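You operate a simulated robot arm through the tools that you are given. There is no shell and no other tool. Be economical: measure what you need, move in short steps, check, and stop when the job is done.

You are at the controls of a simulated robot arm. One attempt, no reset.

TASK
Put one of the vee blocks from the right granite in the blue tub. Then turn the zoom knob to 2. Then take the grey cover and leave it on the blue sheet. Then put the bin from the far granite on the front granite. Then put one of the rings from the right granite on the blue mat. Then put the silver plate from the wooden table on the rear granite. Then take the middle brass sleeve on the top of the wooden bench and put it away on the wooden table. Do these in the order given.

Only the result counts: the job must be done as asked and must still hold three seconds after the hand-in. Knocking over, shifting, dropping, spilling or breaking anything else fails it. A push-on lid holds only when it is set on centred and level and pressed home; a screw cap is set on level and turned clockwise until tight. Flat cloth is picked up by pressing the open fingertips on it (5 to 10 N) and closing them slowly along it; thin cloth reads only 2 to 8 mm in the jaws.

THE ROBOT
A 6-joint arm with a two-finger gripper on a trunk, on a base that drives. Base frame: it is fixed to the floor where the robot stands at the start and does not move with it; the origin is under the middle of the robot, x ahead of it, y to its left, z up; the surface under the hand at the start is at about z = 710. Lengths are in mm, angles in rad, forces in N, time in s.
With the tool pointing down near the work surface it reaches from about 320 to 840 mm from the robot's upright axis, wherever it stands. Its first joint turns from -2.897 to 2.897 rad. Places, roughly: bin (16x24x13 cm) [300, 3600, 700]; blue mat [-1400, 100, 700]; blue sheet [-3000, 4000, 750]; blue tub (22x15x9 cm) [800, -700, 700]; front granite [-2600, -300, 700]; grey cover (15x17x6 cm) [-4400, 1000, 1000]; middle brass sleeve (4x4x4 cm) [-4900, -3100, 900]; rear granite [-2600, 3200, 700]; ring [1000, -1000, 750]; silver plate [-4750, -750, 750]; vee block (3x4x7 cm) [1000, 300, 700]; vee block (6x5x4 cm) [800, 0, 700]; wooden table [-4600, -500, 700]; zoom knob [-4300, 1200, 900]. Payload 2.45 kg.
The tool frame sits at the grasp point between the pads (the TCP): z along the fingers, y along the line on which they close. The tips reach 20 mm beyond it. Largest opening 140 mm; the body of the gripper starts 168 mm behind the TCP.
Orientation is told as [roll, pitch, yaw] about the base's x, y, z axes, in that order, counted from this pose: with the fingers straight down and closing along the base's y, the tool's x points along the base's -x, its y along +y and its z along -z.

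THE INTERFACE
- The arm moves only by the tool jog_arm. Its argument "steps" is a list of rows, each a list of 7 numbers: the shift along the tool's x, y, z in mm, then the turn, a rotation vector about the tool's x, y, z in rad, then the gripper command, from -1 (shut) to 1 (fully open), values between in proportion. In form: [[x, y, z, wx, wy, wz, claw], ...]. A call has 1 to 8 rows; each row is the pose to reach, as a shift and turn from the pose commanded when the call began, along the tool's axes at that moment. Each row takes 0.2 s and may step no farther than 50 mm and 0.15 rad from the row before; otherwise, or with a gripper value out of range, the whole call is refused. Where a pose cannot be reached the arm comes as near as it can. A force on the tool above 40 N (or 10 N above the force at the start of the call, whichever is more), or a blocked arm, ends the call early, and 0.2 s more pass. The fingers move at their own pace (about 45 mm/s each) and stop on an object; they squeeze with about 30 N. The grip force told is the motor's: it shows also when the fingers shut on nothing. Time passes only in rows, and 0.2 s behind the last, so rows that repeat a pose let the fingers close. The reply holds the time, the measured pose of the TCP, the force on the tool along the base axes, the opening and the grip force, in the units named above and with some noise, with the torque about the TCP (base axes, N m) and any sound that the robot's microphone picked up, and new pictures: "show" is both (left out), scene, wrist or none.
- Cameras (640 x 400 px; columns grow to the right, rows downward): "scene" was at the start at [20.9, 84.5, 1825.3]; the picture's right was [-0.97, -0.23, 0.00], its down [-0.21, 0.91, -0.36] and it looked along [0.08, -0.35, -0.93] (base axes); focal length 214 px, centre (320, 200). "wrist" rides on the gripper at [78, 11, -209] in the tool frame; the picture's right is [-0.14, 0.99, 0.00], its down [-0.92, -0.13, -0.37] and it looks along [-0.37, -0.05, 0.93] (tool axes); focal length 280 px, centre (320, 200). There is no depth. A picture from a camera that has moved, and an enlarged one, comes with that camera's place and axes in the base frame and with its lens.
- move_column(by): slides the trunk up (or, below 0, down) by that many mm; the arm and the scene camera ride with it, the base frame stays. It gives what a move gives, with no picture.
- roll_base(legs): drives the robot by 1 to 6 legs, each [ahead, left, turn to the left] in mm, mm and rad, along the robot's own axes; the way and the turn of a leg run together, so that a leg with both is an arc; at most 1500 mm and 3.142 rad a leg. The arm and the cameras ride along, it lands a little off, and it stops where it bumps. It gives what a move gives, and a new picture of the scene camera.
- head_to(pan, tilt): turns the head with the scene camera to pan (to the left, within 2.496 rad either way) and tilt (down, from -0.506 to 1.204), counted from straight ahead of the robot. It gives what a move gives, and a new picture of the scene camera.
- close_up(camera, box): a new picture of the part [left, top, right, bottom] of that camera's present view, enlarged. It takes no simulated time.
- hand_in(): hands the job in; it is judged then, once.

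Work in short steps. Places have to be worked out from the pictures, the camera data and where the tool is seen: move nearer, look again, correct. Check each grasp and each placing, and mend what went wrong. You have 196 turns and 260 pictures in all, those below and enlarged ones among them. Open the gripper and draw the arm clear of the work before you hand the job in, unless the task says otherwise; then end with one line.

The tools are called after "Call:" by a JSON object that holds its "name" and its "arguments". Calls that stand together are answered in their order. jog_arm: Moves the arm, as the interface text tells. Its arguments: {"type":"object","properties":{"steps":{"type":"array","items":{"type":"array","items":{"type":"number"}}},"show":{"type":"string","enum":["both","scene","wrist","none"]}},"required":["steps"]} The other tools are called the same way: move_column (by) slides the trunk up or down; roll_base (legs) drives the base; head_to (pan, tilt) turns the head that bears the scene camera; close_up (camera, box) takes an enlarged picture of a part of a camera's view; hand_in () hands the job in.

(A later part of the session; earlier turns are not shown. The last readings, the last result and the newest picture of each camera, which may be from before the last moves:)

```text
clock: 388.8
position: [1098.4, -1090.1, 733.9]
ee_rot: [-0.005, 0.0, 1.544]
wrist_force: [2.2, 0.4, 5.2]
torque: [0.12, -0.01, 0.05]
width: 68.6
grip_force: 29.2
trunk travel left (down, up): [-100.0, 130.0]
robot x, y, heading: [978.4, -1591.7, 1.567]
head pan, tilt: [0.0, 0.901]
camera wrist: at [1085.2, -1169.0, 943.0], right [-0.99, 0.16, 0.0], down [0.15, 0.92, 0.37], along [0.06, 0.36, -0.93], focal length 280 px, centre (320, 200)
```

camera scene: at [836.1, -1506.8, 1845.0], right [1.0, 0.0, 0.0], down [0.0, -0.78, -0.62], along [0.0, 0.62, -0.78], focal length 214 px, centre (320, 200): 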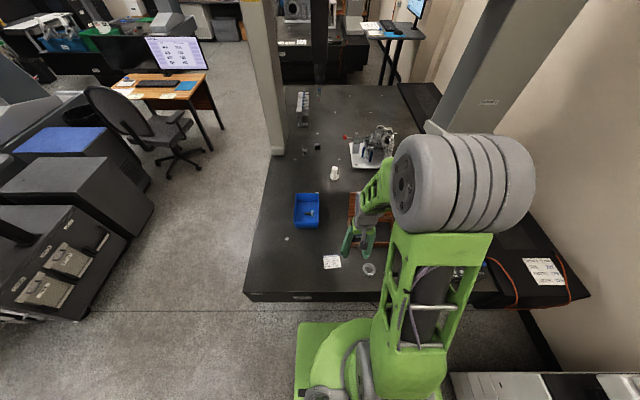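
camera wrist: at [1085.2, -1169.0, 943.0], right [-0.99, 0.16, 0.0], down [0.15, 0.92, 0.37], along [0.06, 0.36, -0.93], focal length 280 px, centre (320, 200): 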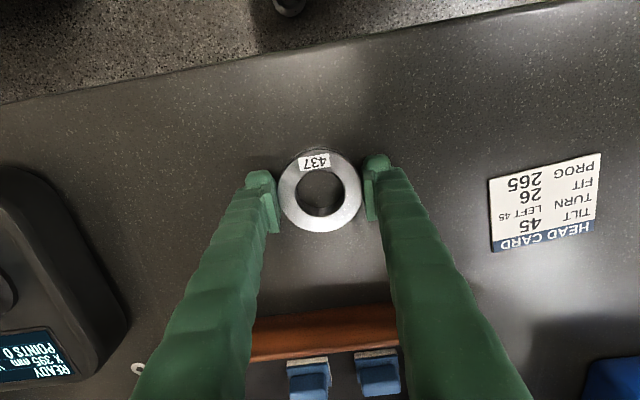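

Gripped at 68.6 mm. Lift and retreat.

Call:
{"name": "jog_arm", "arguments": {"steps": [[0, 0, -40, 0, 0, 0, -1], [0, 0, -85, 0, 0, 0, -1], [0, 0, -130, 0, 0, 0, -1], [0, 20, -175, 0, 0, 0, -1], [0, 50, -215, 0, 0, 0, -1], [0, 80, -250, 0, 0, 0, -1], [0, 110, -285, 0, 0, 0, -1]], "show": "wrist"}}

Call:
{"name": "roll_base", "arguments": {"legs": [[-110, 0, 0], [0, 500, 0]]}}

Call:
{"name": "head_to", "arguments": {"pan": 1.2, "tilt": 0.55}}

```text
clock: 390.4
position: [986.8, -1087.5, 1018.7]
ee_rot: [-0.003, 0.0, 1.545]
wrist_force: [0.5, 0.2, -3.9]
torque: [0.01, -0.01, 0.02]
width: 68.5
grip_force: 30.1
trunk travel left (down, up): [-100.0, 130.0]
robot x, y, heading: [974.1, -1592.3, 1.573]
head pan, tilt: [0.0, 0.901]
camera wrist: at [973.4, -1165.8, 1227.2], right [-0.99, 0.16, 0.0], down [0.15, 0.92, 0.37], along [0.06, 0.36, -0.93], focal length 280 px, centre (320, 200)
```

wrist: 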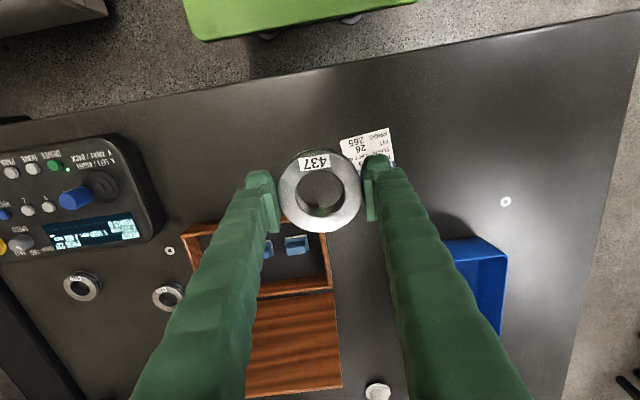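

```text
clock: 396.1
position: [482.7, -1194.7, 1017.1]
ee_rot: [-0.003, 0.002, 1.543]
wrist_force: [-0.2, 0.9, -3.6]
torque: [0.01, -0.02, -0.03]
width: 68.2
grip_force: 30.0
trunk travel left (down, up): [-100.0, 130.0]
robot x, y, heading: [472.7, -1697.5, 1.565]
head pan, tilt: [0.0, 0.901]
camera scene: at [330.9, -1616.3, 1845.1], right [1.0, -0.01, 0.0], down [0.0, -0.78, -0.62], along [0.0, 0.62, -0.78], focal length 214 px, centre (320, 200)
```

scene: 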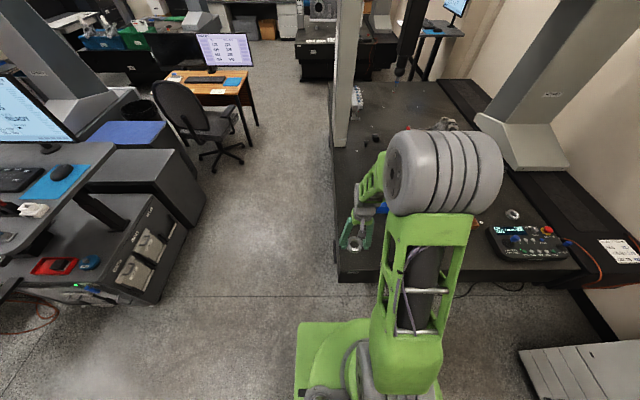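

```text
clock: 397.5
position: [482.8, -1194.2, 1017.9]
ee_rot: [-0.004, -0.001, 1.544]
wrist_force: [0.1, -0.7, -4.2]
torque: [-0.01, 0.0, -0.04]
width: 68.1
grip_force: 29.7
trunk travel left (down, up): [-100.0, 130.0]
robot x, y, heading: [476.1, -1701.7, 1.568]
head pan, tilt: [1.201, 0.55]
camera scene: at [247.1, -1658.8, 1874.4], right [0.37, 0.93, 0.0], down [0.49, -0.19, -0.85], along [-0.79, 0.31, -0.52], focal length 214 px, centre (320, 200)
```

scene: 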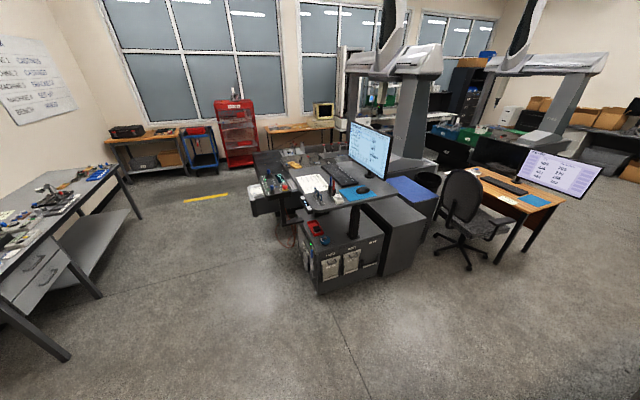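

Blue mat = the blue cabinet top, x≈-1690…-1110, y≈-80…250. Drive around and face west in front of it.

Call:
{"name": "roll_base", "arguments": {"legs": [[0, 725, 0.003], [1400, 0, 0], [0, 0, 1.571], [0, -405, 0]]}}

Call:
{"name": "head_to", "arguments": {"pan": 0.2, "tilt": 0.8}}

```text
clock: 418.3
position: [-740.3, 121.3, 1016.0]
ee_rot: [-0.004, 0.0, 3.086]
wrist_force: [0.9, -0.1, -3.8]
torque: [0.0, -0.01, -0.01]
width: 68.0
grip_force: 29.8
trunk travel left (down, up): [-100.0, 130.0]
robot x, y, heading: [-234.0, 95.6, 3.111]
head pan, tilt: [1.201, 0.55]
camera scene: at [-285.6, -125.3, 1874.4], right [-0.92, 0.39, 0.0], down [0.2, 0.48, -0.85], along [-0.33, -0.78, -0.52], focal length 214 px, centre (320, 200)
```

scene: 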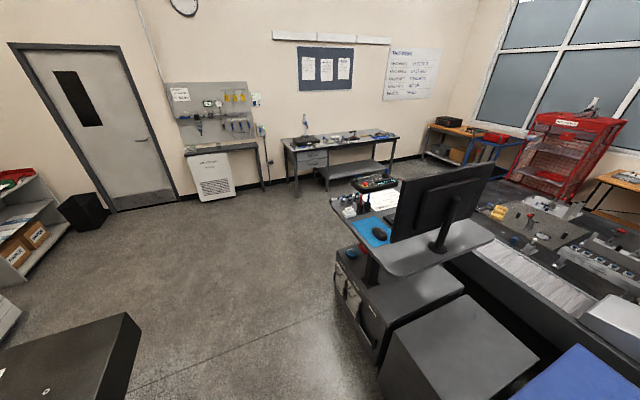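

```text
clock: 419.6
position: [-739.7, 123.0, 1016.5]
ee_rot: [-0.004, 0.0, 3.086]
wrist_force: [0.2, -0.9, -4.8]
torque: [-0.02, -0.03, 0.01]
width: 68.2
grip_force: 30.3
trunk travel left (down, up): [-100.0, 130.0]
robot x, y, heading: [-234.6, 94.7, 3.108]
head pan, tilt: [0.201, 0.799]
camera scene: at [-330.0, -56.5, 1853.0], right [-0.17, 0.99, 0.0], down [0.71, 0.12, -0.7], along [-0.69, -0.12, -0.72], focal length 214 px, centre (320, 200)
```

scene: 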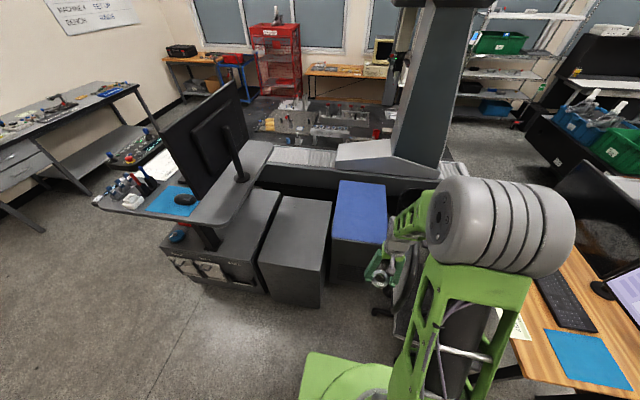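

Mat centre ≈(-1365,55); chair is to the right, so I shift left (south) 215 and ahead 250.

Call:
{"name": "roll_base", "arguments": {"legs": [[0, 210, 0.03], [250, 0, 0]]}}

Call:
{"name": "jog_arm", "arguments": {"steps": [[-45, -15, 0, 0, 0, 0, -1], [-90, -30, 0, 0, 0, 0, -1], [-135, -45, 0, 0, 0, 0, -1], [-180, -60, 0, 0, 0, 0, -1], [-220, -80, 0, 0, 0, 0, -1]], "show": "wrist"}}

```text
clock: 423.5
position: [-993.0, -100.4, 1017.1]
ee_rot: [-0.005, 0.0, 3.115]
wrist_force: [0.2, -0.1, -4.7]
torque: [-0.03, -0.04, 0.01]
width: 68.0
grip_force: 29.8
trunk travel left (down, up): [-100.0, 130.0]
robot x, y, heading: [-484.8, -112.1, 3.139]
head pan, tilt: [0.201, 0.799]
camera scene: at [-579.3, -268.0, 1852.9], right [-0.2, 0.98, 0.0], down [0.7, 0.14, -0.7], along [-0.68, -0.14, -0.72], focal length 214 px, centre (320, 200)
```

scene: 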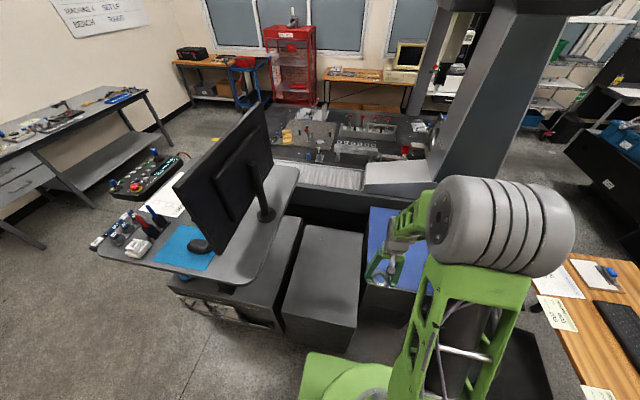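

```text
clock: 424.7
position: [-1211.5, -14.5, 1016.7]
ee_rot: [-0.004, 0.003, 3.114]
wrist_force: [-0.2, 1.2, -4.7]
torque: [-0.04, -0.02, 0.0]
width: 68.2
grip_force: 29.6
trunk travel left (down, up): [-100.0, 130.0]
robot x, y, heading: [-484.3, -109.6, 3.138]
head pan, tilt: [0.201, 0.799]
camera wrist: at [-1132.8, -28.7, 1225.8], right [-0.16, -0.99, 0.0], down [-0.92, 0.15, 0.37], along [-0.36, 0.06, -0.93], focal length 280 px, centre (320, 200)
```

wrist: 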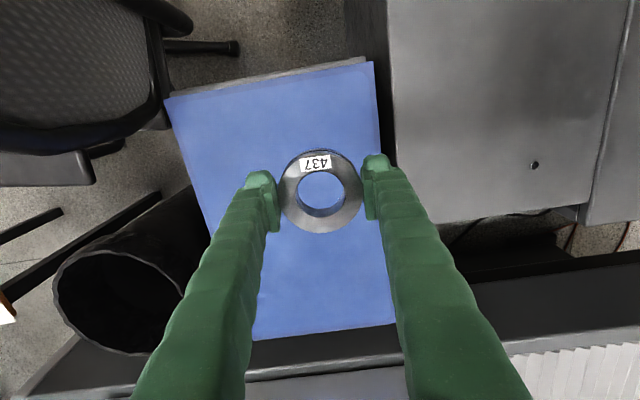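

Mat is right below. Move 50 mm further in, then lower.

Call:
{"name": "jog_arm", "arguments": {"steps": [[-25, -12, 30, 0, 0, 0, -1], [-50, -25, 65, 0, 0, 0, -1], [-50, -25, 110, 0, 0, 0, -1], [-50, -25, 155, 0, 0, 0, -1], [-50, -25, 200, 0, 0, 0, -1], [-50, -25, 240, 0, 0, 0, -1]], "show": "wrist"}}

```text
clock: 426.1
position: [-1260.5, 12.9, 777.1]
ee_rot: [-0.004, 0.0, 3.115]
wrist_force: [-0.6, -0.1, -3.7]
torque: [-0.03, -0.05, -0.01]
width: 68.0
grip_force: 29.8
trunk travel left (down, up): [-100.0, 130.0]
robot x, y, heading: [-488.0, -110.2, 3.143]
head pan, tilt: [0.201, 0.799]
camera wrist: at [-1181.8, -2.1, 985.5], right [-0.16, -0.99, 0.0], down [-0.92, 0.15, 0.37], along [-0.36, 0.06, -0.93], focal length 280 px, centre (320, 200)
```

wrist: 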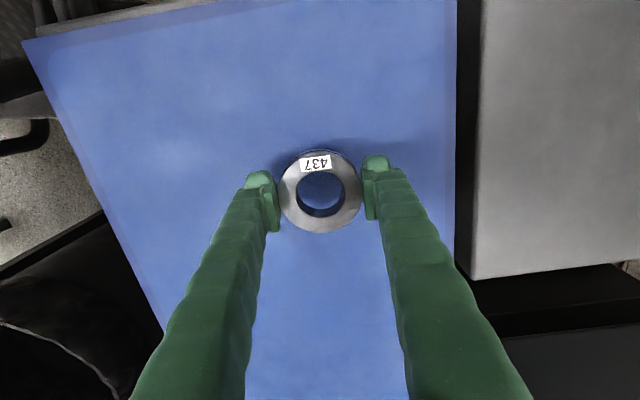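

Over the mat. Creep down until contact.

Call:
{"name": "jog_arm", "arguments": {"steps": [[0, 0, 10, 0, 0, 0, -1], [0, 0, 18, 0, 0, 0, -1], [0, 0, 24, 0, 0, 0, -1], [0, 0, 30, 0, 0, 0, -1], [0, 0, 34, 0, 0, 0, -1], [0, 0, 38, 0, 0, 0, -1]], "show": "none"}}

```text
clock: 427.5
position: [-1260.5, 12.2, 744.5]
ee_rot: [-0.002, -0.005, 3.114]
wrist_force: [5.1, -0.3, 21.8]
torque: [-0.01, -0.1, 0.0]
width: 68.2
grip_force: 29.9
trunk travel left (down, up): [-100.0, 130.0]
robot x, y, heading: [-485.4, -111.2, 3.137]
head pan, tilt: [0.201, 0.799]
```

Contact. Unload 5 mm, open and rise.

Call:
{"name": "jog_arm", "arguments": {"steps": [[0, 0, -5, 0, 0, 0, -1], [0, 0, -5, 0, 0, 0, 0.2], [0, 0, -5, 0, 0, 0, 0.4], [0, 0, -5, 0, 0, 0, 0.4], [0, 0, -45, 0, 0, 0, 0.4], [0, 0, -90, 0, 0, 0, 0.4], [0, 0, -135, 0, 0, 0, 0.4], [0, 0, -180, 0, 0, 0, 0.4]], "show": "wrist"}}

```text
clock: 429.3
position: [-1260.1, 9.9, 921.2]
ee_rot: [-0.002, -0.002, 3.113]
wrist_force: [0.2, 0.3, 0.1]
torque: [0.0, 0.02, 0.02]
width: 97.8
grip_force: 0.1
trunk travel left (down, up): [-100.0, 130.0]
robot x, y, heading: [-483.6, -108.7, 3.138]
head pan, tilt: [0.201, 0.799]
camera wrist: at [-1181.6, -3.4, 1130.2], right [-0.16, -0.99, 0.0], down [-0.92, 0.15, 0.37], along [-0.36, 0.06, -0.93], focal length 280 px, centre (320, 200)
```

wrist: 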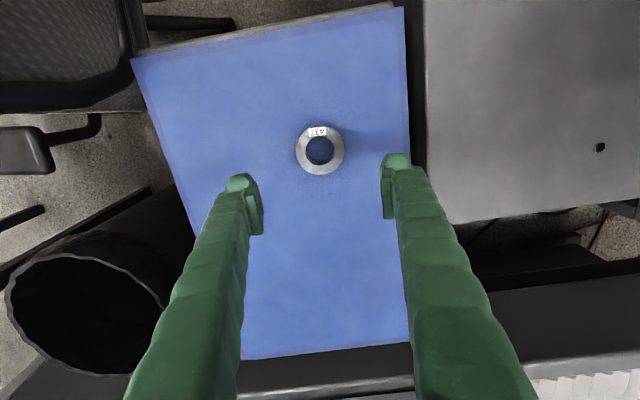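

Ring is on the mat. Raise, retract, and take the southern route west to the wooden table.

Call:
{"name": "jog_arm", "arguments": {"steps": [[40, 0, -30, 0, 0, 0, 0.4], [80, 5, -60, 0, 0, 0, 0.4], [120, 15, -90, 0, 0, 0, 0], [160, 30, -110, 0, 0, 0, 0], [200, 45, -110, 0, 0, 0, 0], [240, 60, -110, 0, 0, 0, 0], [280, 75, -110, 0, 0, 0, 0]], "show": "none"}}

Call:
{"name": "roll_base", "arguments": {"legs": [[-390, 0, 0], [0, 1450, 0], [0, 520, 0]]}}

Call:
{"name": "head_to", "arguments": {"pan": 0.0, "tilt": 0.5}}

```text
refused: row 2 steps farther than a row can; nothing moved
```

```text
clock: 437.1
position: [-872.5, -522.3, 921.6]
ee_rot: [-0.009, -0.003, 3.109]
wrist_force: [0.6, 2.4, 0.0]
torque: [-0.35, 0.02, 0.0]
width: 97.7
grip_force: 0.0
trunk travel left (down, up): [-100.0, 130.0]
robot x, y, heading: [-98.9, -651.4, 3.138]
head pan, tilt: [0.201, 0.799]
stopped in leg 2: the force on the tool passed its limit at 54 N (the readings are from after the stop); the commanded pose is now the measured one
camera scene: at [-190.5, -809.0, 1853.0], right [-0.19, 0.98, 0.0], down [0.7, 0.14, -0.7], along [-0.68, -0.14, -0.72], focal length 214 px, centre (320, 200)
```

scene: 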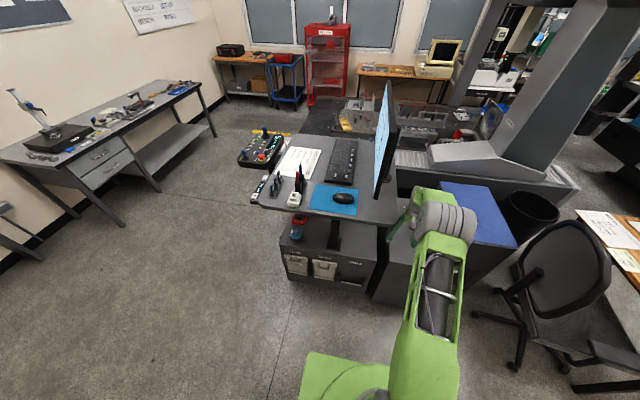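

```text
clock: 437.9
position: [-873.3, -521.8, 921.8]
ee_rot: [-0.009, -0.002, 3.11]
wrist_force: [1.4, 3.3, -0.8]
torque: [-0.37, 0.0, -0.04]
width: 97.4
grip_force: 0.1
trunk travel left (down, up): [-100.0, 130.0]
robot x, y, heading: [-97.2, -652.1, 3.136]
head pan, tilt: [0.0, 0.499]
camera scene: at [-202.4, -792.7, 1878.9], right [0.0, 1.0, 0.0], down [0.48, 0.0, -0.88], along [-0.88, 0.0, -0.48], focal length 214 px, centre (320, 200)
```

scene: 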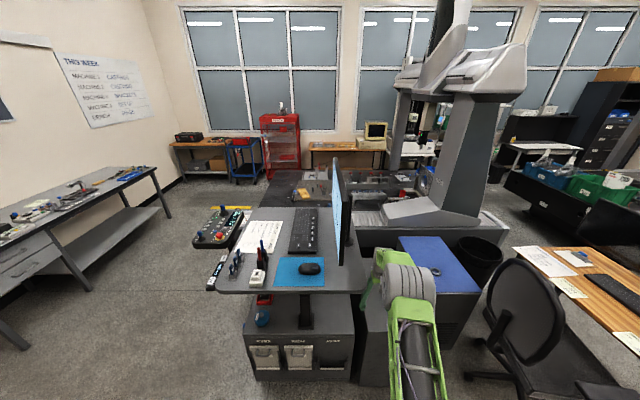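

The refused retract let the hand touch the workstation. Back off north at once, then retract.

Call:
{"name": "roll_base", "arguments": {"legs": [[0, -80, 0]]}}

Call:
{"name": "jog_arm", "arguments": {"steps": [[30, 0, -35, 0, 0, 0, 0.4], [60, 5, -70, 0, 0, 0, 0.4], [95, 10, -100, 0, 0, 0, 0], [135, 20, -110, 0, 0, 0, 0], [175, 32, -110, 0, 0, 0, 0], [215, 45, -110, 0, 0, 0, 0], [255, 58, -110, 0, 0, 0, 0], [295, 70, -110, 0, 0, 0, 0]], "show": "none"}}

Call:
{"name": "close_up", "arguments": {"camera": "scene", "box": [190, 140, 460, 320]}}

```text
clock: 439.3
position: [-873.6, -442.4, 921.4]
ee_rot: [-0.007, -0.001, 3.109]
wrist_force: [-0.9, 0.1, 0.3]
torque: [-0.07, 0.03, 0.03]
width: 97.9
grip_force: 0.0
trunk travel left (down, up): [-100.0, 130.0]
robot x, y, heading: [-99.5, -574.3, 3.138]
head pan, tilt: [0.0, 0.499]
camera scene: at [-201.8, -712.4, 1879.0], right [0.0, 1.0, 0.0], down [0.48, 0.0, -0.88], along [-0.88, 0.0, -0.48], focal length 214 px, centre (320, 200)
```

scene: 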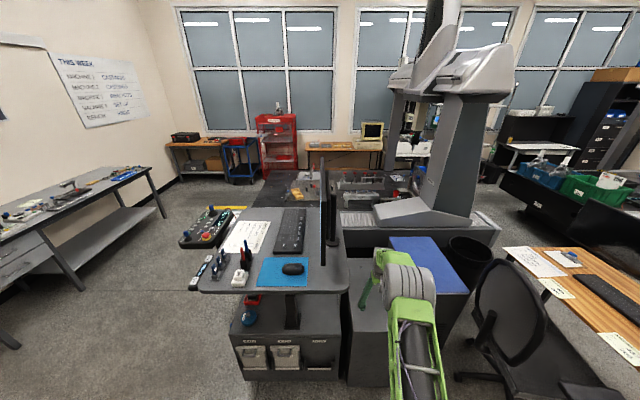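

```text
clock: 441.1
position: [-578.6, -523.9, 1029.1]
ee_rot: [-0.01, -0.004, 3.109]
wrist_force: [0.7, 0.4, 0.3]
torque: [0.04, 0.01, -0.01]
width: 70.1
grip_force: 0.0
trunk travel left (down, up): [-100.0, 130.0]
robot x, y, heading: [-95.4, -573.9, 3.143]
head pan, tilt: [0.0, 0.499]
```

```text
2.22 times, centred on (325, 230) of scene
camera zoom: at [-200.6, -713.3, 1879.1], right [0.0, 1.0, 0.0], down [0.48, 0.0, -0.88], along [-0.88, 0.0, -0.48], focal length 477 px, centre (309, 133)
```

zoom: 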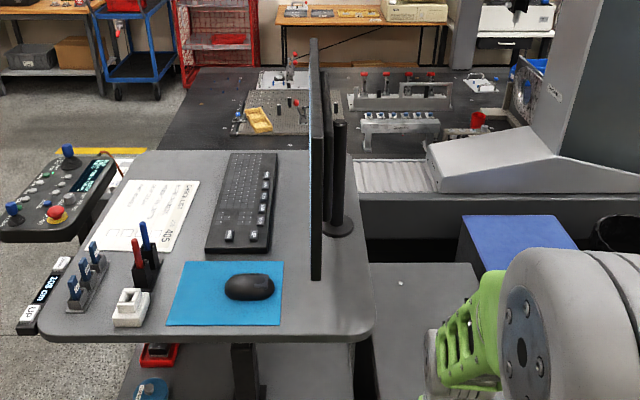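

Everything there is still upright. Continue south, then west.

Call:
{"name": "roll_base", "arguments": {"legs": [[0, 1450, 0], [1450, 0, 0]]}}

Call:
{"name": "head_to", "arguments": {"pan": 0.1, "tilt": 0.5}}

```text
clock: 460.8
position: [-2014.2, -1947.4, 1030.5]
ee_rot: [-0.009, -0.002, 3.081]
wrist_force: [-0.4, 0.7, 0.1]
torque: [-0.01, -0.01, -0.01]
width: 69.8
grip_force: 0.1
trunk travel left (down, up): [-100.0, 130.0]
robot x, y, heading: [-1536.0, -2008.2, 3.106]
head pan, tilt: [0.0, 0.499]
camera scene: at [-1641.7, -2148.2, 1878.9], right [0.03, 1.0, 0.0], down [0.48, -0.02, -0.88], along [-0.88, 0.03, -0.48], focal length 214 px, centre (320, 200)
```

scene: 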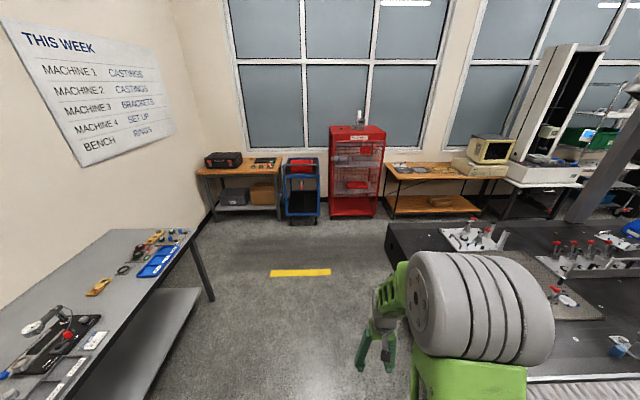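

```text
clock: 461.5
position: [-2013.3, -1947.0, 1030.7]
ee_rot: [-0.01, -0.002, 3.078]
wrist_force: [0.5, 0.1, -0.3]
torque: [0.01, 0.03, -0.03]
width: 70.0
grip_force: 0.1
trunk travel left (down, up): [-100.0, 130.0]
robot x, y, heading: [-1532.7, -2013.8, 3.107]
head pan, tilt: [0.099, 0.499]
camera scene: at [-1641.3, -2157.3, 1879.0], right [-0.07, 1.0, 0.0], down [0.48, 0.03, -0.88], along [-0.88, -0.06, -0.48], focal length 214 px, centre (320, 200)
```

scene: 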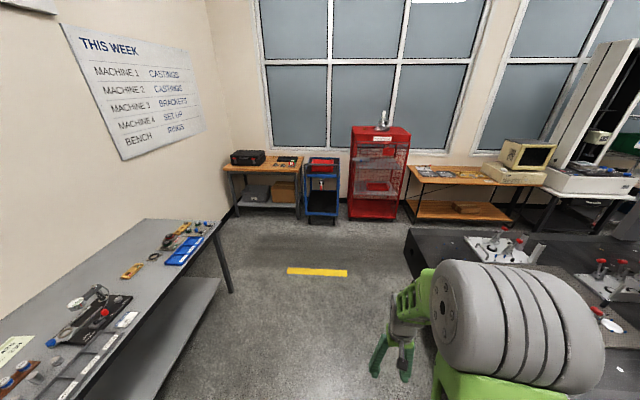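

Wooden table and bench are visible. Drive west to x≈-3750, then north to y≈-760.

Call:
{"name": "roll_base", "arguments": {"legs": [[0, 0, 0.035], [1450, 0, 0], [760, 0, 0], [0, -1230, 0]]}}

Call:
{"name": "head_to", "arguments": {"pan": 0.0, "tilt": 0.8}}

Call:
{"name": "close_up", "arguments": {"camera": "scene", "box": [240, 60, 440, 220]}}

```text
clock: 483.6
position: [-4271.0, -790.3, 1029.8]
ee_rot: [-0.008, -0.002, 3.132]
wrist_force: [0.1, -0.6, -0.1]
torque: [-0.02, 0.04, 0.01]
width: 70.2
grip_force: 0.2
trunk travel left (down, up): [-100.0, 130.0]
robot x, y, heading: [-3788.6, -830.2, -3.128]
head pan, tilt: [0.099, 0.499]
camera scene: at [-3886.4, -978.9, 1879.0], right [-0.12, 0.99, 0.0], down [0.48, 0.06, -0.88], along [-0.87, -0.11, -0.48], focal length 214 px, centre (320, 200)
```

scene: 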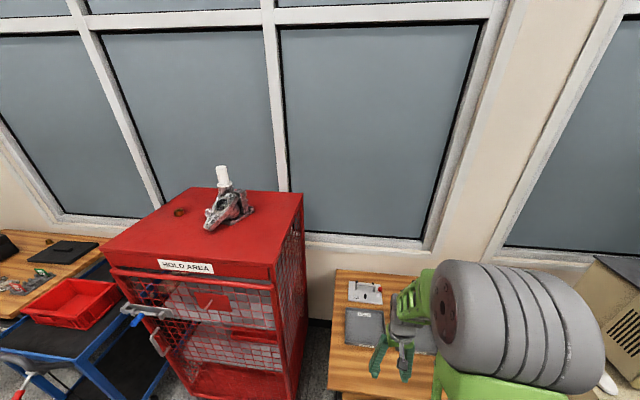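

```text
clock: 484.4
position: [-4269.7, -789.9, 1030.2]
ee_rot: [-0.009, -0.002, 3.134]
wrist_force: [-0.5, 0.3, 0.2]
torque: [0.01, 0.0, -0.03]
width: 70.0
grip_force: 0.1
trunk travel left (down, up): [-100.0, 130.0]
robot x, y, heading: [-3788.5, -825.0, -3.123]
head pan, tilt: [0.0, 0.799]
camera scene: at [-3876.8, -969.8, 1853.1], right [-0.02, 1.0, 0.0], down [0.72, 0.02, -0.7], along [-0.7, -0.01, -0.72], focal length 214 px, centre (320, 200)
```

scene: 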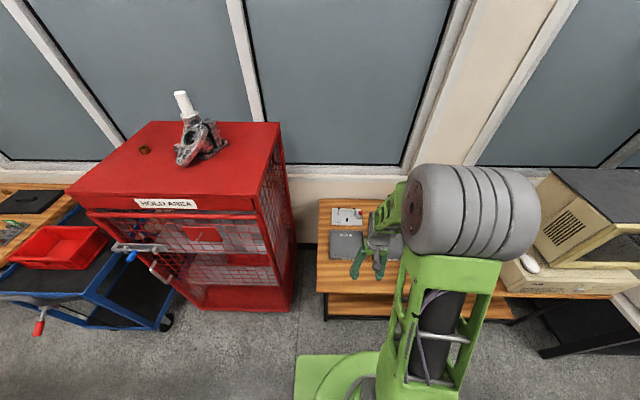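

```text
2.50 times, centred on (340, 140) of scene
camera zoom: at [-3876.8, -969.8, 1853.1], right [-0.02, 1.0, 0.0], down [0.72, 0.02, -0.7], along [-0.7, -0.01, -0.72], focal length 536 px, centre (270, 350)
```

zoom: 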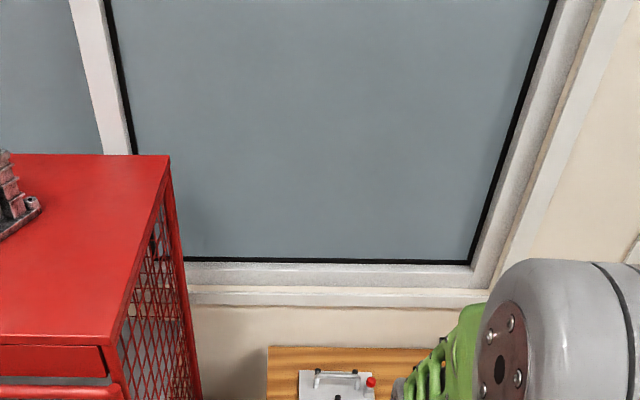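

Look with the wrist camera over the table.

Call:
{"name": "jog_arm", "arguments": {"steps": [[-45, 0, 0, 0, 0, 0, 0], [-90, -5, 0, 0, 0, 0, 0], [-135, -10, 0, 0, 0, 0, 0.5], [-180, -15, 0, 0, 0, 0, 1], [-220, -20, 0, 0, 0, 0, 1], [-220, -20, 0, 0, 0, 0, 1]], "show": "wrist"}}

```text
clock: 485.8
position: [-4489.6, -767.6, 1030.8]
ee_rot: [-0.008, -0.004, 3.135]
wrist_force: [-0.4, -0.3, -0.8]
torque: [-0.01, 0.02, 0.01]
width: 140.1
grip_force: 0.0
trunk travel left (down, up): [-100.0, 130.0]
robot x, y, heading: [-3789.0, -825.3, -3.118]
head pan, tilt: [0.0, 0.799]
camera wrist: at [-4410.1, -781.6, 1238.3], right [-0.15, -0.99, -0.01], down [-0.92, 0.13, 0.37], along [-0.37, 0.06, -0.93], focal length 280 px, centre (320, 200)
```

wrist: 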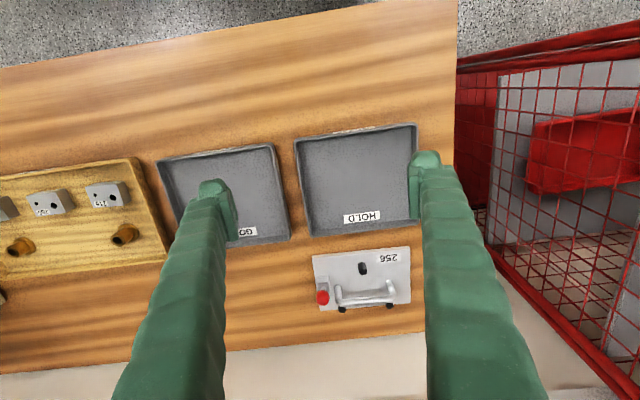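

The silver plate "256" with a handle is at about (-4806,-812). Drive closer.

Call:
{"name": "roll_base", "arguments": {"legs": [[225, -20, -0.02]]}}

Call:
{"name": "jog_arm", "arguments": {"steps": [[0, 0, 40, 0, 0, 0, 1], [0, 10, 60, 0, 0, 0, 1]], "show": "wrist"}}

Call:
{"name": "close_up", "arguments": {"camera": "wrist", "box": [230, 80, 410, 220]}}

```text
clock: 487.5
position: [-4711.0, -735.3, 1029.5]
ee_rot: [-0.009, -0.002, 3.113]
wrist_force: [-0.7, 0.3, -0.5]
torque: [0.02, -0.05, 0.04]
width: 140.1
grip_force: 0.0
trunk travel left (down, up): [-100.0, 130.0]
robot x, y, heading: [-4011.4, -810.3, -3.141]
head pan, tilt: [0.0, 0.799]
camera scene: at [-4103.8, -950.3, 1852.9], right [0.0, 1.0, 0.0], down [0.72, 0.0, -0.7], along [-0.7, 0.0, -0.72], focal length 214 px, centre (320, 200)
```

scene: 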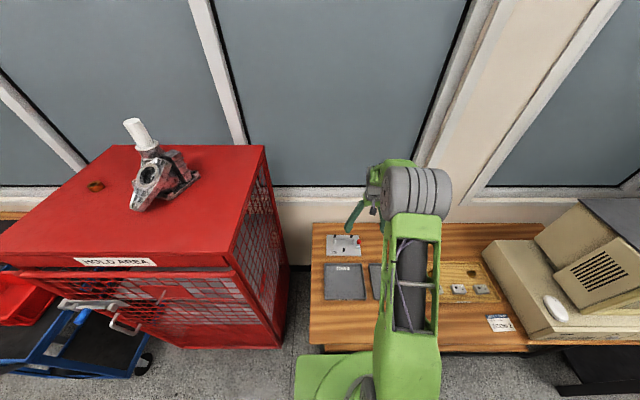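

```text
clock: 488.1
position: [-4711.0, -745.8, 969.1]
ee_rot: [-0.008, -0.001, 3.112]
wrist_force: [0.5, 0.3, 0.5]
torque: [0.01, 0.02, 0.02]
width: 140.1
grip_force: 0.1
trunk travel left (down, up): [-100.0, 130.0]
robot x, y, heading: [-4011.5, -809.6, -3.142]
head pan, tilt: [0.0, 0.799]
camera wrist: at [-4631.9, -761.4, 1177.7], right [-0.17, -0.99, -0.01], down [-0.92, 0.15, 0.37], along [-0.36, 0.07, -0.93], focal length 280 px, centre (320, 200)
```

wrist: 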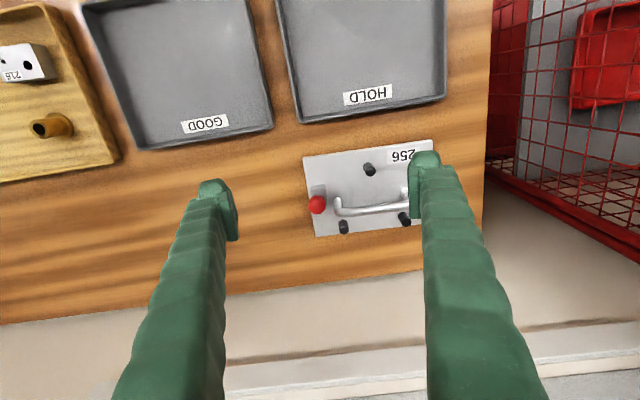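

```text
2.86 times, centred on (320, 150) of wrist
camera zoom: at [-4631.9, -761.4, 1177.7], right [-0.17, -0.99, -0.01], down [-0.92, 0.15, 0.37], along [-0.36, 0.07, -0.93], focal length 801 px, centre (320, 343)
```

zoom: 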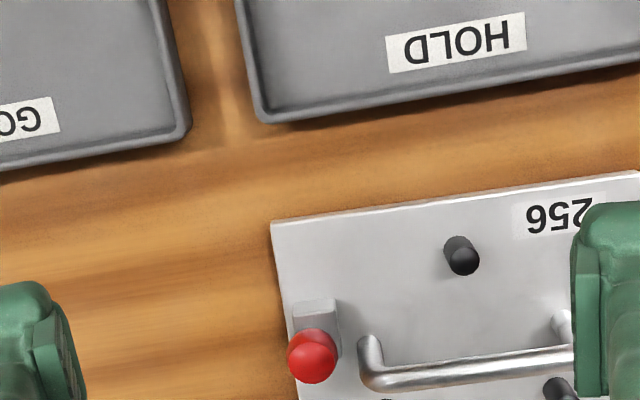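

Handle bar runs along y near (-4820,-812). Rotate the gripper 90° so it closes along x.

Call:
{"name": "jog_arm", "arguments": {"steps": [[-10, 8, 0, 0, 0, -0.145, 1], [-20, 16, 0, 0, 0, -0.29, 0.6], [-30, 24, 0, 0, 0, -0.435, 0.3], [-40, 32, 0, 0, 0, -0.58, 0], [-50, 40, 0, 0, 0, -0.725, 0], [-60, 48, 0, 0, 0, -0.87, 0], [-70, 56, 0, 0, 0, -1.015, 0], [-80, 66, 0, 0, 0, -1.16, 0]], "show": "none"}}

Call:
{"name": "jog_arm", "arguments": {"steps": [[0, 0, 0, 0, 0, -0.14, 0], [0, 0, 0, 0, 0, -0.28, 0], [0, 0, 0, 0, 0, -0.41, 0], [0, 0, 0, 0, 0, -0.41, 0]], "show": "wrist"}}

```text
clock: 489.9
position: [-4793.7, -810.3, 969.0]
ee_rot: [-0.004, 0.007, -2.008]
wrist_force: [-0.3, -0.4, -0.3]
torque: [-0.01, -0.04, 0.02]
width: 70.2
grip_force: 0.0
trunk travel left (down, up): [-100.0, 130.0]
robot x, y, heading: [-4012.1, -809.9, -3.145]
head pan, tilt: [0.0, 0.799]
```

```text
clock: 490.9
position: [-4794.1, -808.8, 969.6]
ee_rot: [-0.001, 0.01, -1.6]
wrist_force: [0.2, -0.7, 0.0]
torque: [-0.03, 0.02, 0.02]
width: 70.0
grip_force: 0.0
trunk travel left (down, up): [-100.0, 130.0]
robot x, y, heading: [-4009.4, -805.3, -3.143]
head pan, tilt: [0.0, 0.799]
camera wrist: at [-4779.3, -733.7, 1178.8], right [0.99, -0.17, 0.0], down [-0.15, -0.92, 0.36], along [-0.06, -0.35, -0.93], focal length 280 px, centre (320, 200)
```

wrist: 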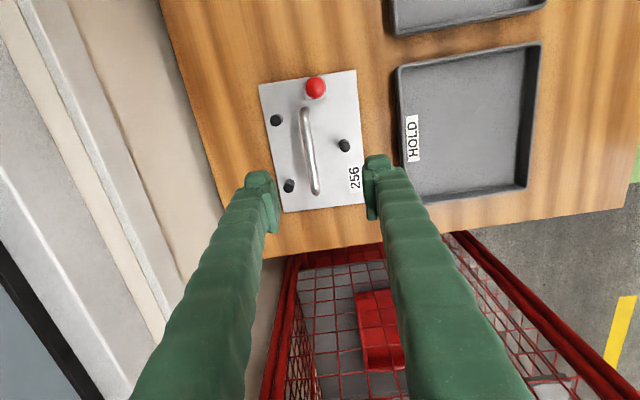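

Bar aligned with the tool; offset about 15 mm toward -x. Correct and descend to 850.

Call:
{"name": "jog_arm", "arguments": {"steps": [[-3, -8, 40, 0, 0, 0, 0], [-5, -15, 80, 0, 0, 0, 0], [-5, -15, 120, 0, 0, 0, 0], [-5, -15, 120, 0, 0, 0, 0]], "show": "wrist"}}

Call:
{"name": "close_up", "arguments": {"camera": "wrist", "box": [230, 60, 410, 220]}}

```text
clock: 491.9
position: [-4808.7, -812.7, 846.9]
ee_rot: [-0.004, 0.009, -1.6]
wrist_force: [0.4, -0.1, -0.5]
torque: [-0.01, -0.04, -0.01]
width: 70.2
grip_force: 0.1
trunk travel left (down, up): [-100.0, 130.0]
robot x, y, heading: [-4009.4, -812.0, -3.139]
head pan, tilt: [0.0, 0.799]
camera wrist: at [-4794.8, -738.1, 1056.4], right [0.99, -0.17, 0.0], down [-0.15, -0.92, 0.36], along [-0.06, -0.35, -0.93], focal length 280 px, centre (320, 200)
```

wrist: 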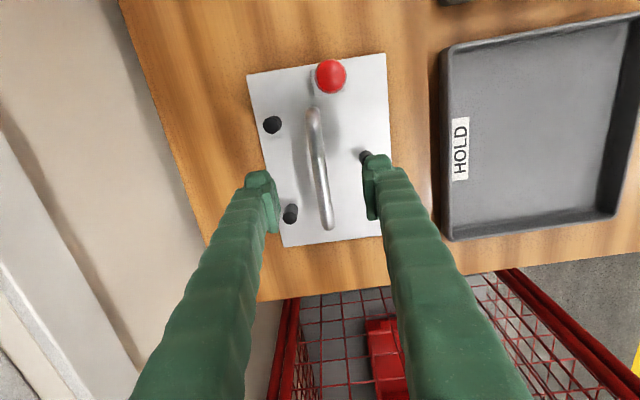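

```text
2.50 times, centred on (320, 140) of wrist
camera zoom: at [-4794.8, -738.1, 1056.4], right [0.99, -0.17, 0.0], down [-0.15, -0.92, 0.36], along [-0.06, -0.35, -0.93], focal length 701 px, centre (320, 350)
```

zoom: 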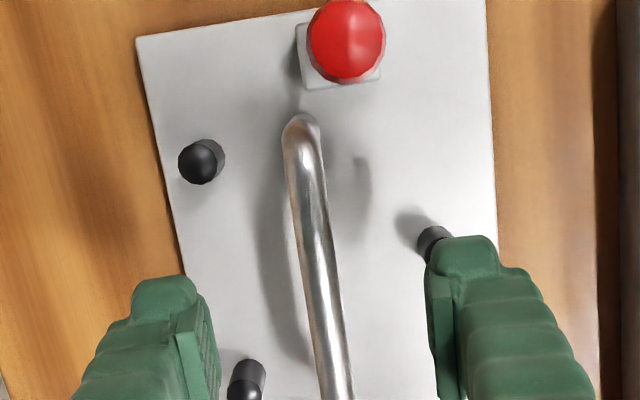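

Pins stand near the fingers, so narrow to 40 mm first, then descend to z≈808.

Call:
{"name": "jog_arm", "arguments": {"steps": [[0, 0, 0, 0, 0, 0, -0.43], [0, 0, 0, 0, 0, 0, -0.43], [0, 0, 20, 0, 0, 0, -0.43], [0, 0, 39, 0, 0, 0, -0.43], [0, 0, 39, 0, 0, 0, -0.43]], "show": "wrist"}}

Call:
{"name": "close_up", "arguments": {"camera": "wrist", "box": [230, 90, 410, 250]}}

```text
clock: 493.1
position: [-4809.2, -811.6, 808.8]
ee_rot: [-0.004, 0.009, -1.6]
wrist_force: [-0.9, 0.3, 0.3]
torque: [0.0, 0.02, -0.02]
width: 40.0
grip_force: 0.1
trunk travel left (down, up): [-100.0, 130.0]
robot x, y, heading: [-4016.2, -809.1, -3.142]
head pan, tilt: [0.0, 0.799]
camera wrist: at [-4795.0, -737.1, 1018.2], right [0.99, -0.17, 0.0], down [-0.15, -0.92, 0.36], along [-0.06, -0.35, -0.93], focal length 280 px, centre (320, 200)
```

wrist: 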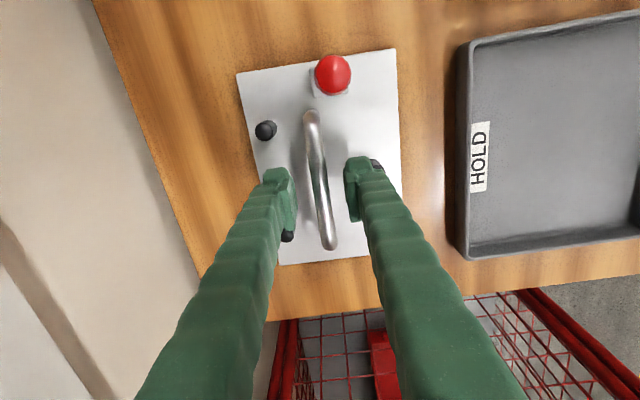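

```text
2.50 times, centred on (320, 170) of wrist
camera zoom: at [-4795.0, -737.1, 1018.2], right [0.99, -0.17, 0.0], down [-0.15, -0.92, 0.36], along [-0.06, -0.35, -0.93], focal length 701 px, centre (320, 275)
```

zoom: 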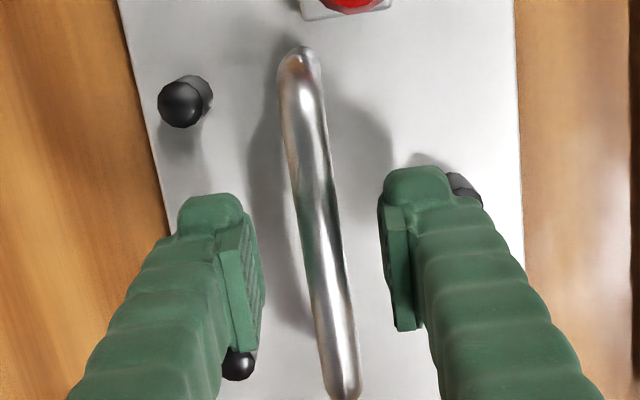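

Bar is at z≈775. Lower 30 mm more and close.

Call:
{"name": "jog_arm", "arguments": {"steps": [[0, 0, 15, 0, 0, 0, -0.43], [0, 0, 30, 0, 0, 0, -0.43], [0, 0, 32, 0, 0, 0, -1], [0, 0, 32, 0, 0, 0, -1], [0, 0, 32, 0, 0, 0, -1], [0, 0, 32, 0, 0, 0, -1]], "show": "wrist"}}

```text
clock: 494.5
position: [-4809.6, -811.9, 776.9]
ee_rot: [-0.002, 0.009, -1.599]
wrist_force: [3.3, -0.4, -0.8]
torque: [0.05, 0.06, 0.1]
width: 6.6
grip_force: 29.8
trunk travel left (down, up): [-100.0, 130.0]
robot x, y, heading: [-4008.7, -809.6, -3.139]
head pan, tilt: [0.0, 0.799]
camera wrist: at [-4794.9, -736.9, 986.6], right [0.99, -0.17, 0.0], down [-0.15, -0.92, 0.36], along [-0.06, -0.35, -0.93], focal length 280 px, centre (320, 200)
```

wrist: 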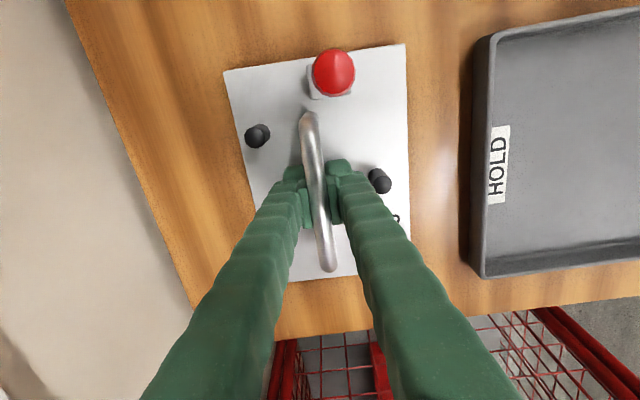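

Bar gripped (6.6 mm). Lift 40 mm and check.

Call:
{"name": "jog_arm", "arguments": {"steps": [[0, 0, -10, 0, 0, 0, -1], [0, 0, -25, 0, 0, 0, -1], [0, 0, -50, 0, 0, 0, -1]], "show": "wrist"}}

```text
clock: 495.3
position: [-4807.6, -810.9, 827.1]
ee_rot: [0.0, 0.008, -1.599]
wrist_force: [0.1, -0.6, -9.5]
torque: [-0.11, 0.13, 0.01]
width: 6.7
grip_force: 30.2
trunk travel left (down, up): [-100.0, 130.0]
robot x, y, heading: [-4012.2, -811.0, -3.143]
head pan, tilt: [0.0, 0.799]
camera wrist: at [-4793.5, -736.0, 1036.2], right [0.99, -0.17, 0.0], down [-0.15, -0.92, 0.36], along [-0.06, -0.35, -0.93], focal length 280 px, centre (320, 200)
```

wrist: 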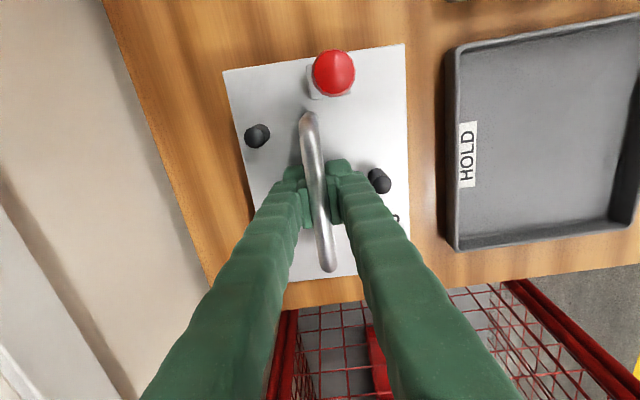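

Plate lifted, level (~9.5 N). Raise higher and retract.

Call:
{"name": "jog_arm", "arguments": {"steps": [[0, 0, -45, 0, 0, 0, -1], [0, 0, -90, 0, 0, 0, -1], [0, 0, -135, 0, 0, 0, -1], [0, 0, -180, 0, 0, 0, -1], [0, 45, -190, 0, 0, 0, -1], [0, 90, -190, 0, 0, 0, -1], [0, 135, -190, 0, 0, 0, -1], [0, 180, -190, 0, 0, 0, -1]], "show": "none"}}

Call:
{"name": "roll_base", "arguments": {"legs": [[-210, 0, 0], [0, -250, 0]]}}

Call:
{"name": "jog_arm", "arguments": {"steps": [[0, 40, 0, 0, 0, 0, -1], [0, 80, 0, 0, 0, 0, -1]], "show": "wrist"}}

```text
clock: 497.1
position: [-4627.3, -817.5, 1018.8]
ee_rot: [-0.002, 0.011, -1.6]
wrist_force: [-0.3, 0.4, -9.3]
torque: [-0.06, 0.1, -0.04]
width: 6.6
grip_force: 29.5
trunk travel left (down, up): [-100.0, 130.0]
robot x, y, heading: [-4014.1, -806.8, -3.143]
head pan, tilt: [0.0, 0.799]
```

```text
clock: 501.1
position: [-4421.2, -570.7, 1017.5]
ee_rot: [-0.002, 0.009, -1.594]
wrist_force: [-0.5, 0.0, -9.4]
torque: [-0.07, 0.06, 0.03]
width: 6.8
grip_force: 29.8
trunk travel left (down, up): [-100.0, 130.0]
robot x, y, heading: [-3802.7, -562.4, -3.134]
head pan, tilt: [0.0, 0.799]
camera scene: at [-3894.0, -701.2, 1853.0], right [-0.01, 1.0, 0.0], down [0.72, 0.0, -0.7], along [-0.7, 0.0, -0.72], focal length 214 px, centre (320, 200)
```

scene: 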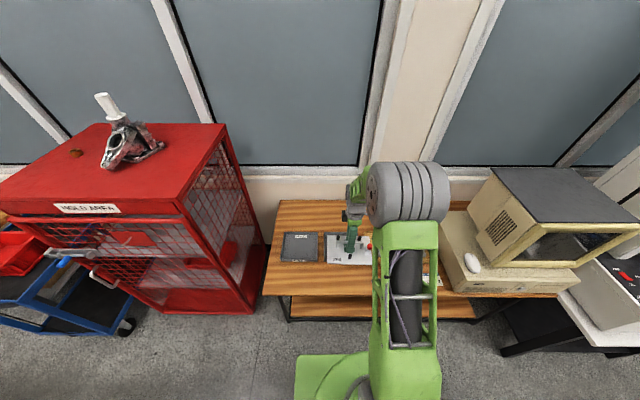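

```text
clock: 501.7
position: [-4339.8, -573.2, 1018.3]
ee_rot: [-0.002, 0.01, -1.595]
wrist_force: [-0.5, 0.2, -10.3]
torque: [-0.07, 0.1, -0.03]
width: 6.5
grip_force: 30.4
trunk travel left (down, up): [-100.0, 130.0]
robot x, y, heading: [-3801.8, -563.0, -3.135]
head pan, tilt: [0.0, 0.799]
camera wrist: at [-4325.7, -498.1, 1227.4], right [0.99, -0.16, 0.0], down [-0.15, -0.92, 0.36], along [-0.06, -0.35, -0.93], focal length 280 px, centre (320, 200)
```

wrist: 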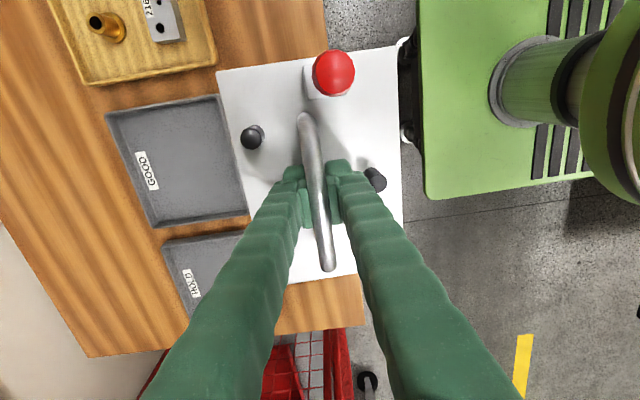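

Turn north and travel the west aisle to the north side of the rear granite.

Call:
{"name": "roll_base", "arguments": {"legs": [[0, 0, -1.578], [1400, -80, 0], [1000, 0, 0], [1450, 40, 0], [1200, 40, 0]]}}

Call:
{"name": "head_to", "arguments": {"pan": 0.0, "tilt": 0.6}}

```text
clock: 529.7
position: [-3925.1, 5007.4, 1017.1]
ee_rot: [-0.004, 0.009, 3.126]
wrist_force: [1.1, 0.3, -8.9]
torque: [0.03, 0.06, -0.01]
width: 6.9
grip_force: 30.0
trunk travel left (down, up): [-100.0, 130.0]
robot x, y, heading: [-3906.5, 4469.5, 1.585]
head pan, tilt: [0.0, 0.799]
camera scene: at [-4050.9, 4557.8, 1852.9], right [1.0, 0.02, 0.0], down [0.01, -0.72, -0.7], along [-0.01, 0.7, -0.72], focal length 214 px, centre (320, 200)
```

scene: 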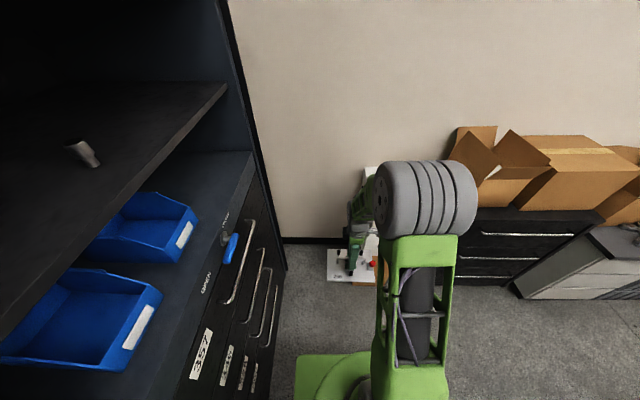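

```text
clock: 530.4
position: [-3926.1, 5007.4, 1016.8]
ee_rot: [-0.001, 0.008, 3.126]
wrist_force: [-0.8, 0.1, -8.7]
torque: [0.01, 0.09, 0.01]
width: 6.8
grip_force: 29.7
trunk travel left (down, up): [-100.0, 130.0]
robot x, y, heading: [-3908.6, 4470.8, 1.588]
head pan, tilt: [0.0, 0.6]
camera scene: at [-4051.0, 4565.1, 1869.8], right [1.0, 0.02, 0.0], down [0.01, -0.57, -0.82], along [-0.01, 0.82, -0.57], focal length 214 px, centre (320, 200)
```

scene: 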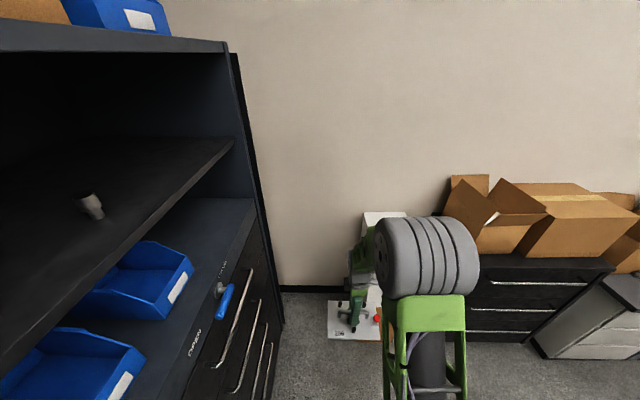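

Turn east, then along the north aisle and face south.

Call:
{"name": "roll_base", "arguments": {"legs": [[0, 0, -1.588], [300, 200, 0], [850, 0, 0], [0, 0, -1.571]]}}

Call:
{"name": "head_to", "arguments": {"pan": 0.2, "tilt": 0.75}}

```text
clock: 544.7
position: [-2777.6, 4103.0, 1016.9]
ee_rot: [-0.002, 0.008, -0.084]
wrist_force: [-0.5, -0.7, -9.1]
torque: [0.01, -0.08, -0.02]
width: 6.8
grip_force: 30.3
trunk travel left (down, up): [-100.0, 130.0]
robot x, y, heading: [-2757.1, 4640.9, -1.623]
head pan, tilt: [0.0, 0.6]
camera scene: at [-2626.9, 4534.2, 1869.8], right [-1.0, 0.05, 0.0], down [0.03, 0.56, -0.82], along [-0.04, -0.82, -0.57], focal length 214 px, centre (320, 200)
```

scene: 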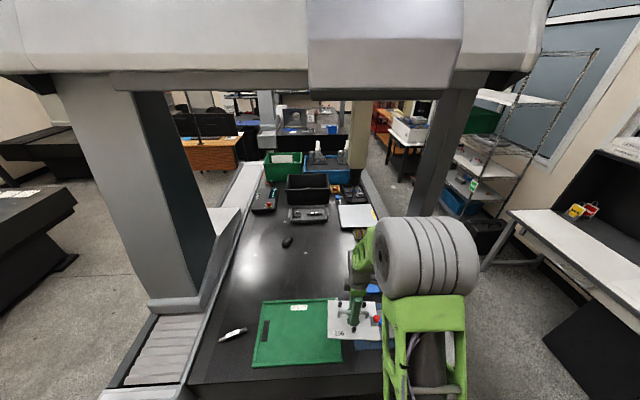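

```text
clock: 545.4
position: [-2778.7, 4102.6, 1015.9]
ee_rot: [-0.002, 0.009, -0.084]
wrist_force: [-0.3, 0.6, -8.6]
torque: [-0.03, -0.09, 0.03]
width: 6.9
grip_force: 29.7
trunk travel left (down, up): [-100.0, 130.0]
robot x, y, heading: [-2757.0, 4643.2, -1.622]
head pan, tilt: [0.201, 0.75]
camera scene: at [-2610.0, 4540.6, 1857.0], right [-0.99, -0.15, 0.0], down [-0.1, 0.67, -0.73], along [0.11, -0.72, -0.68], focal length 214 px, centre (320, 200)
```

scene: 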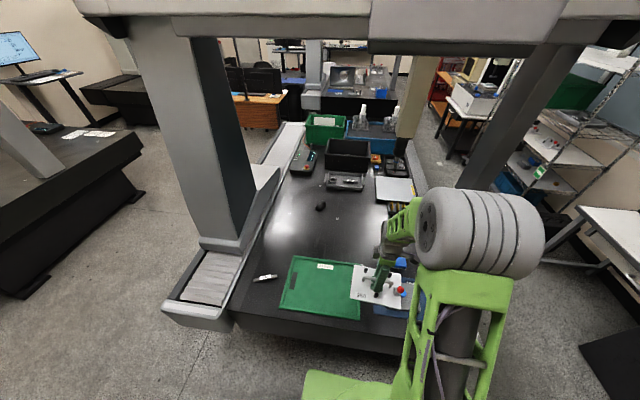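

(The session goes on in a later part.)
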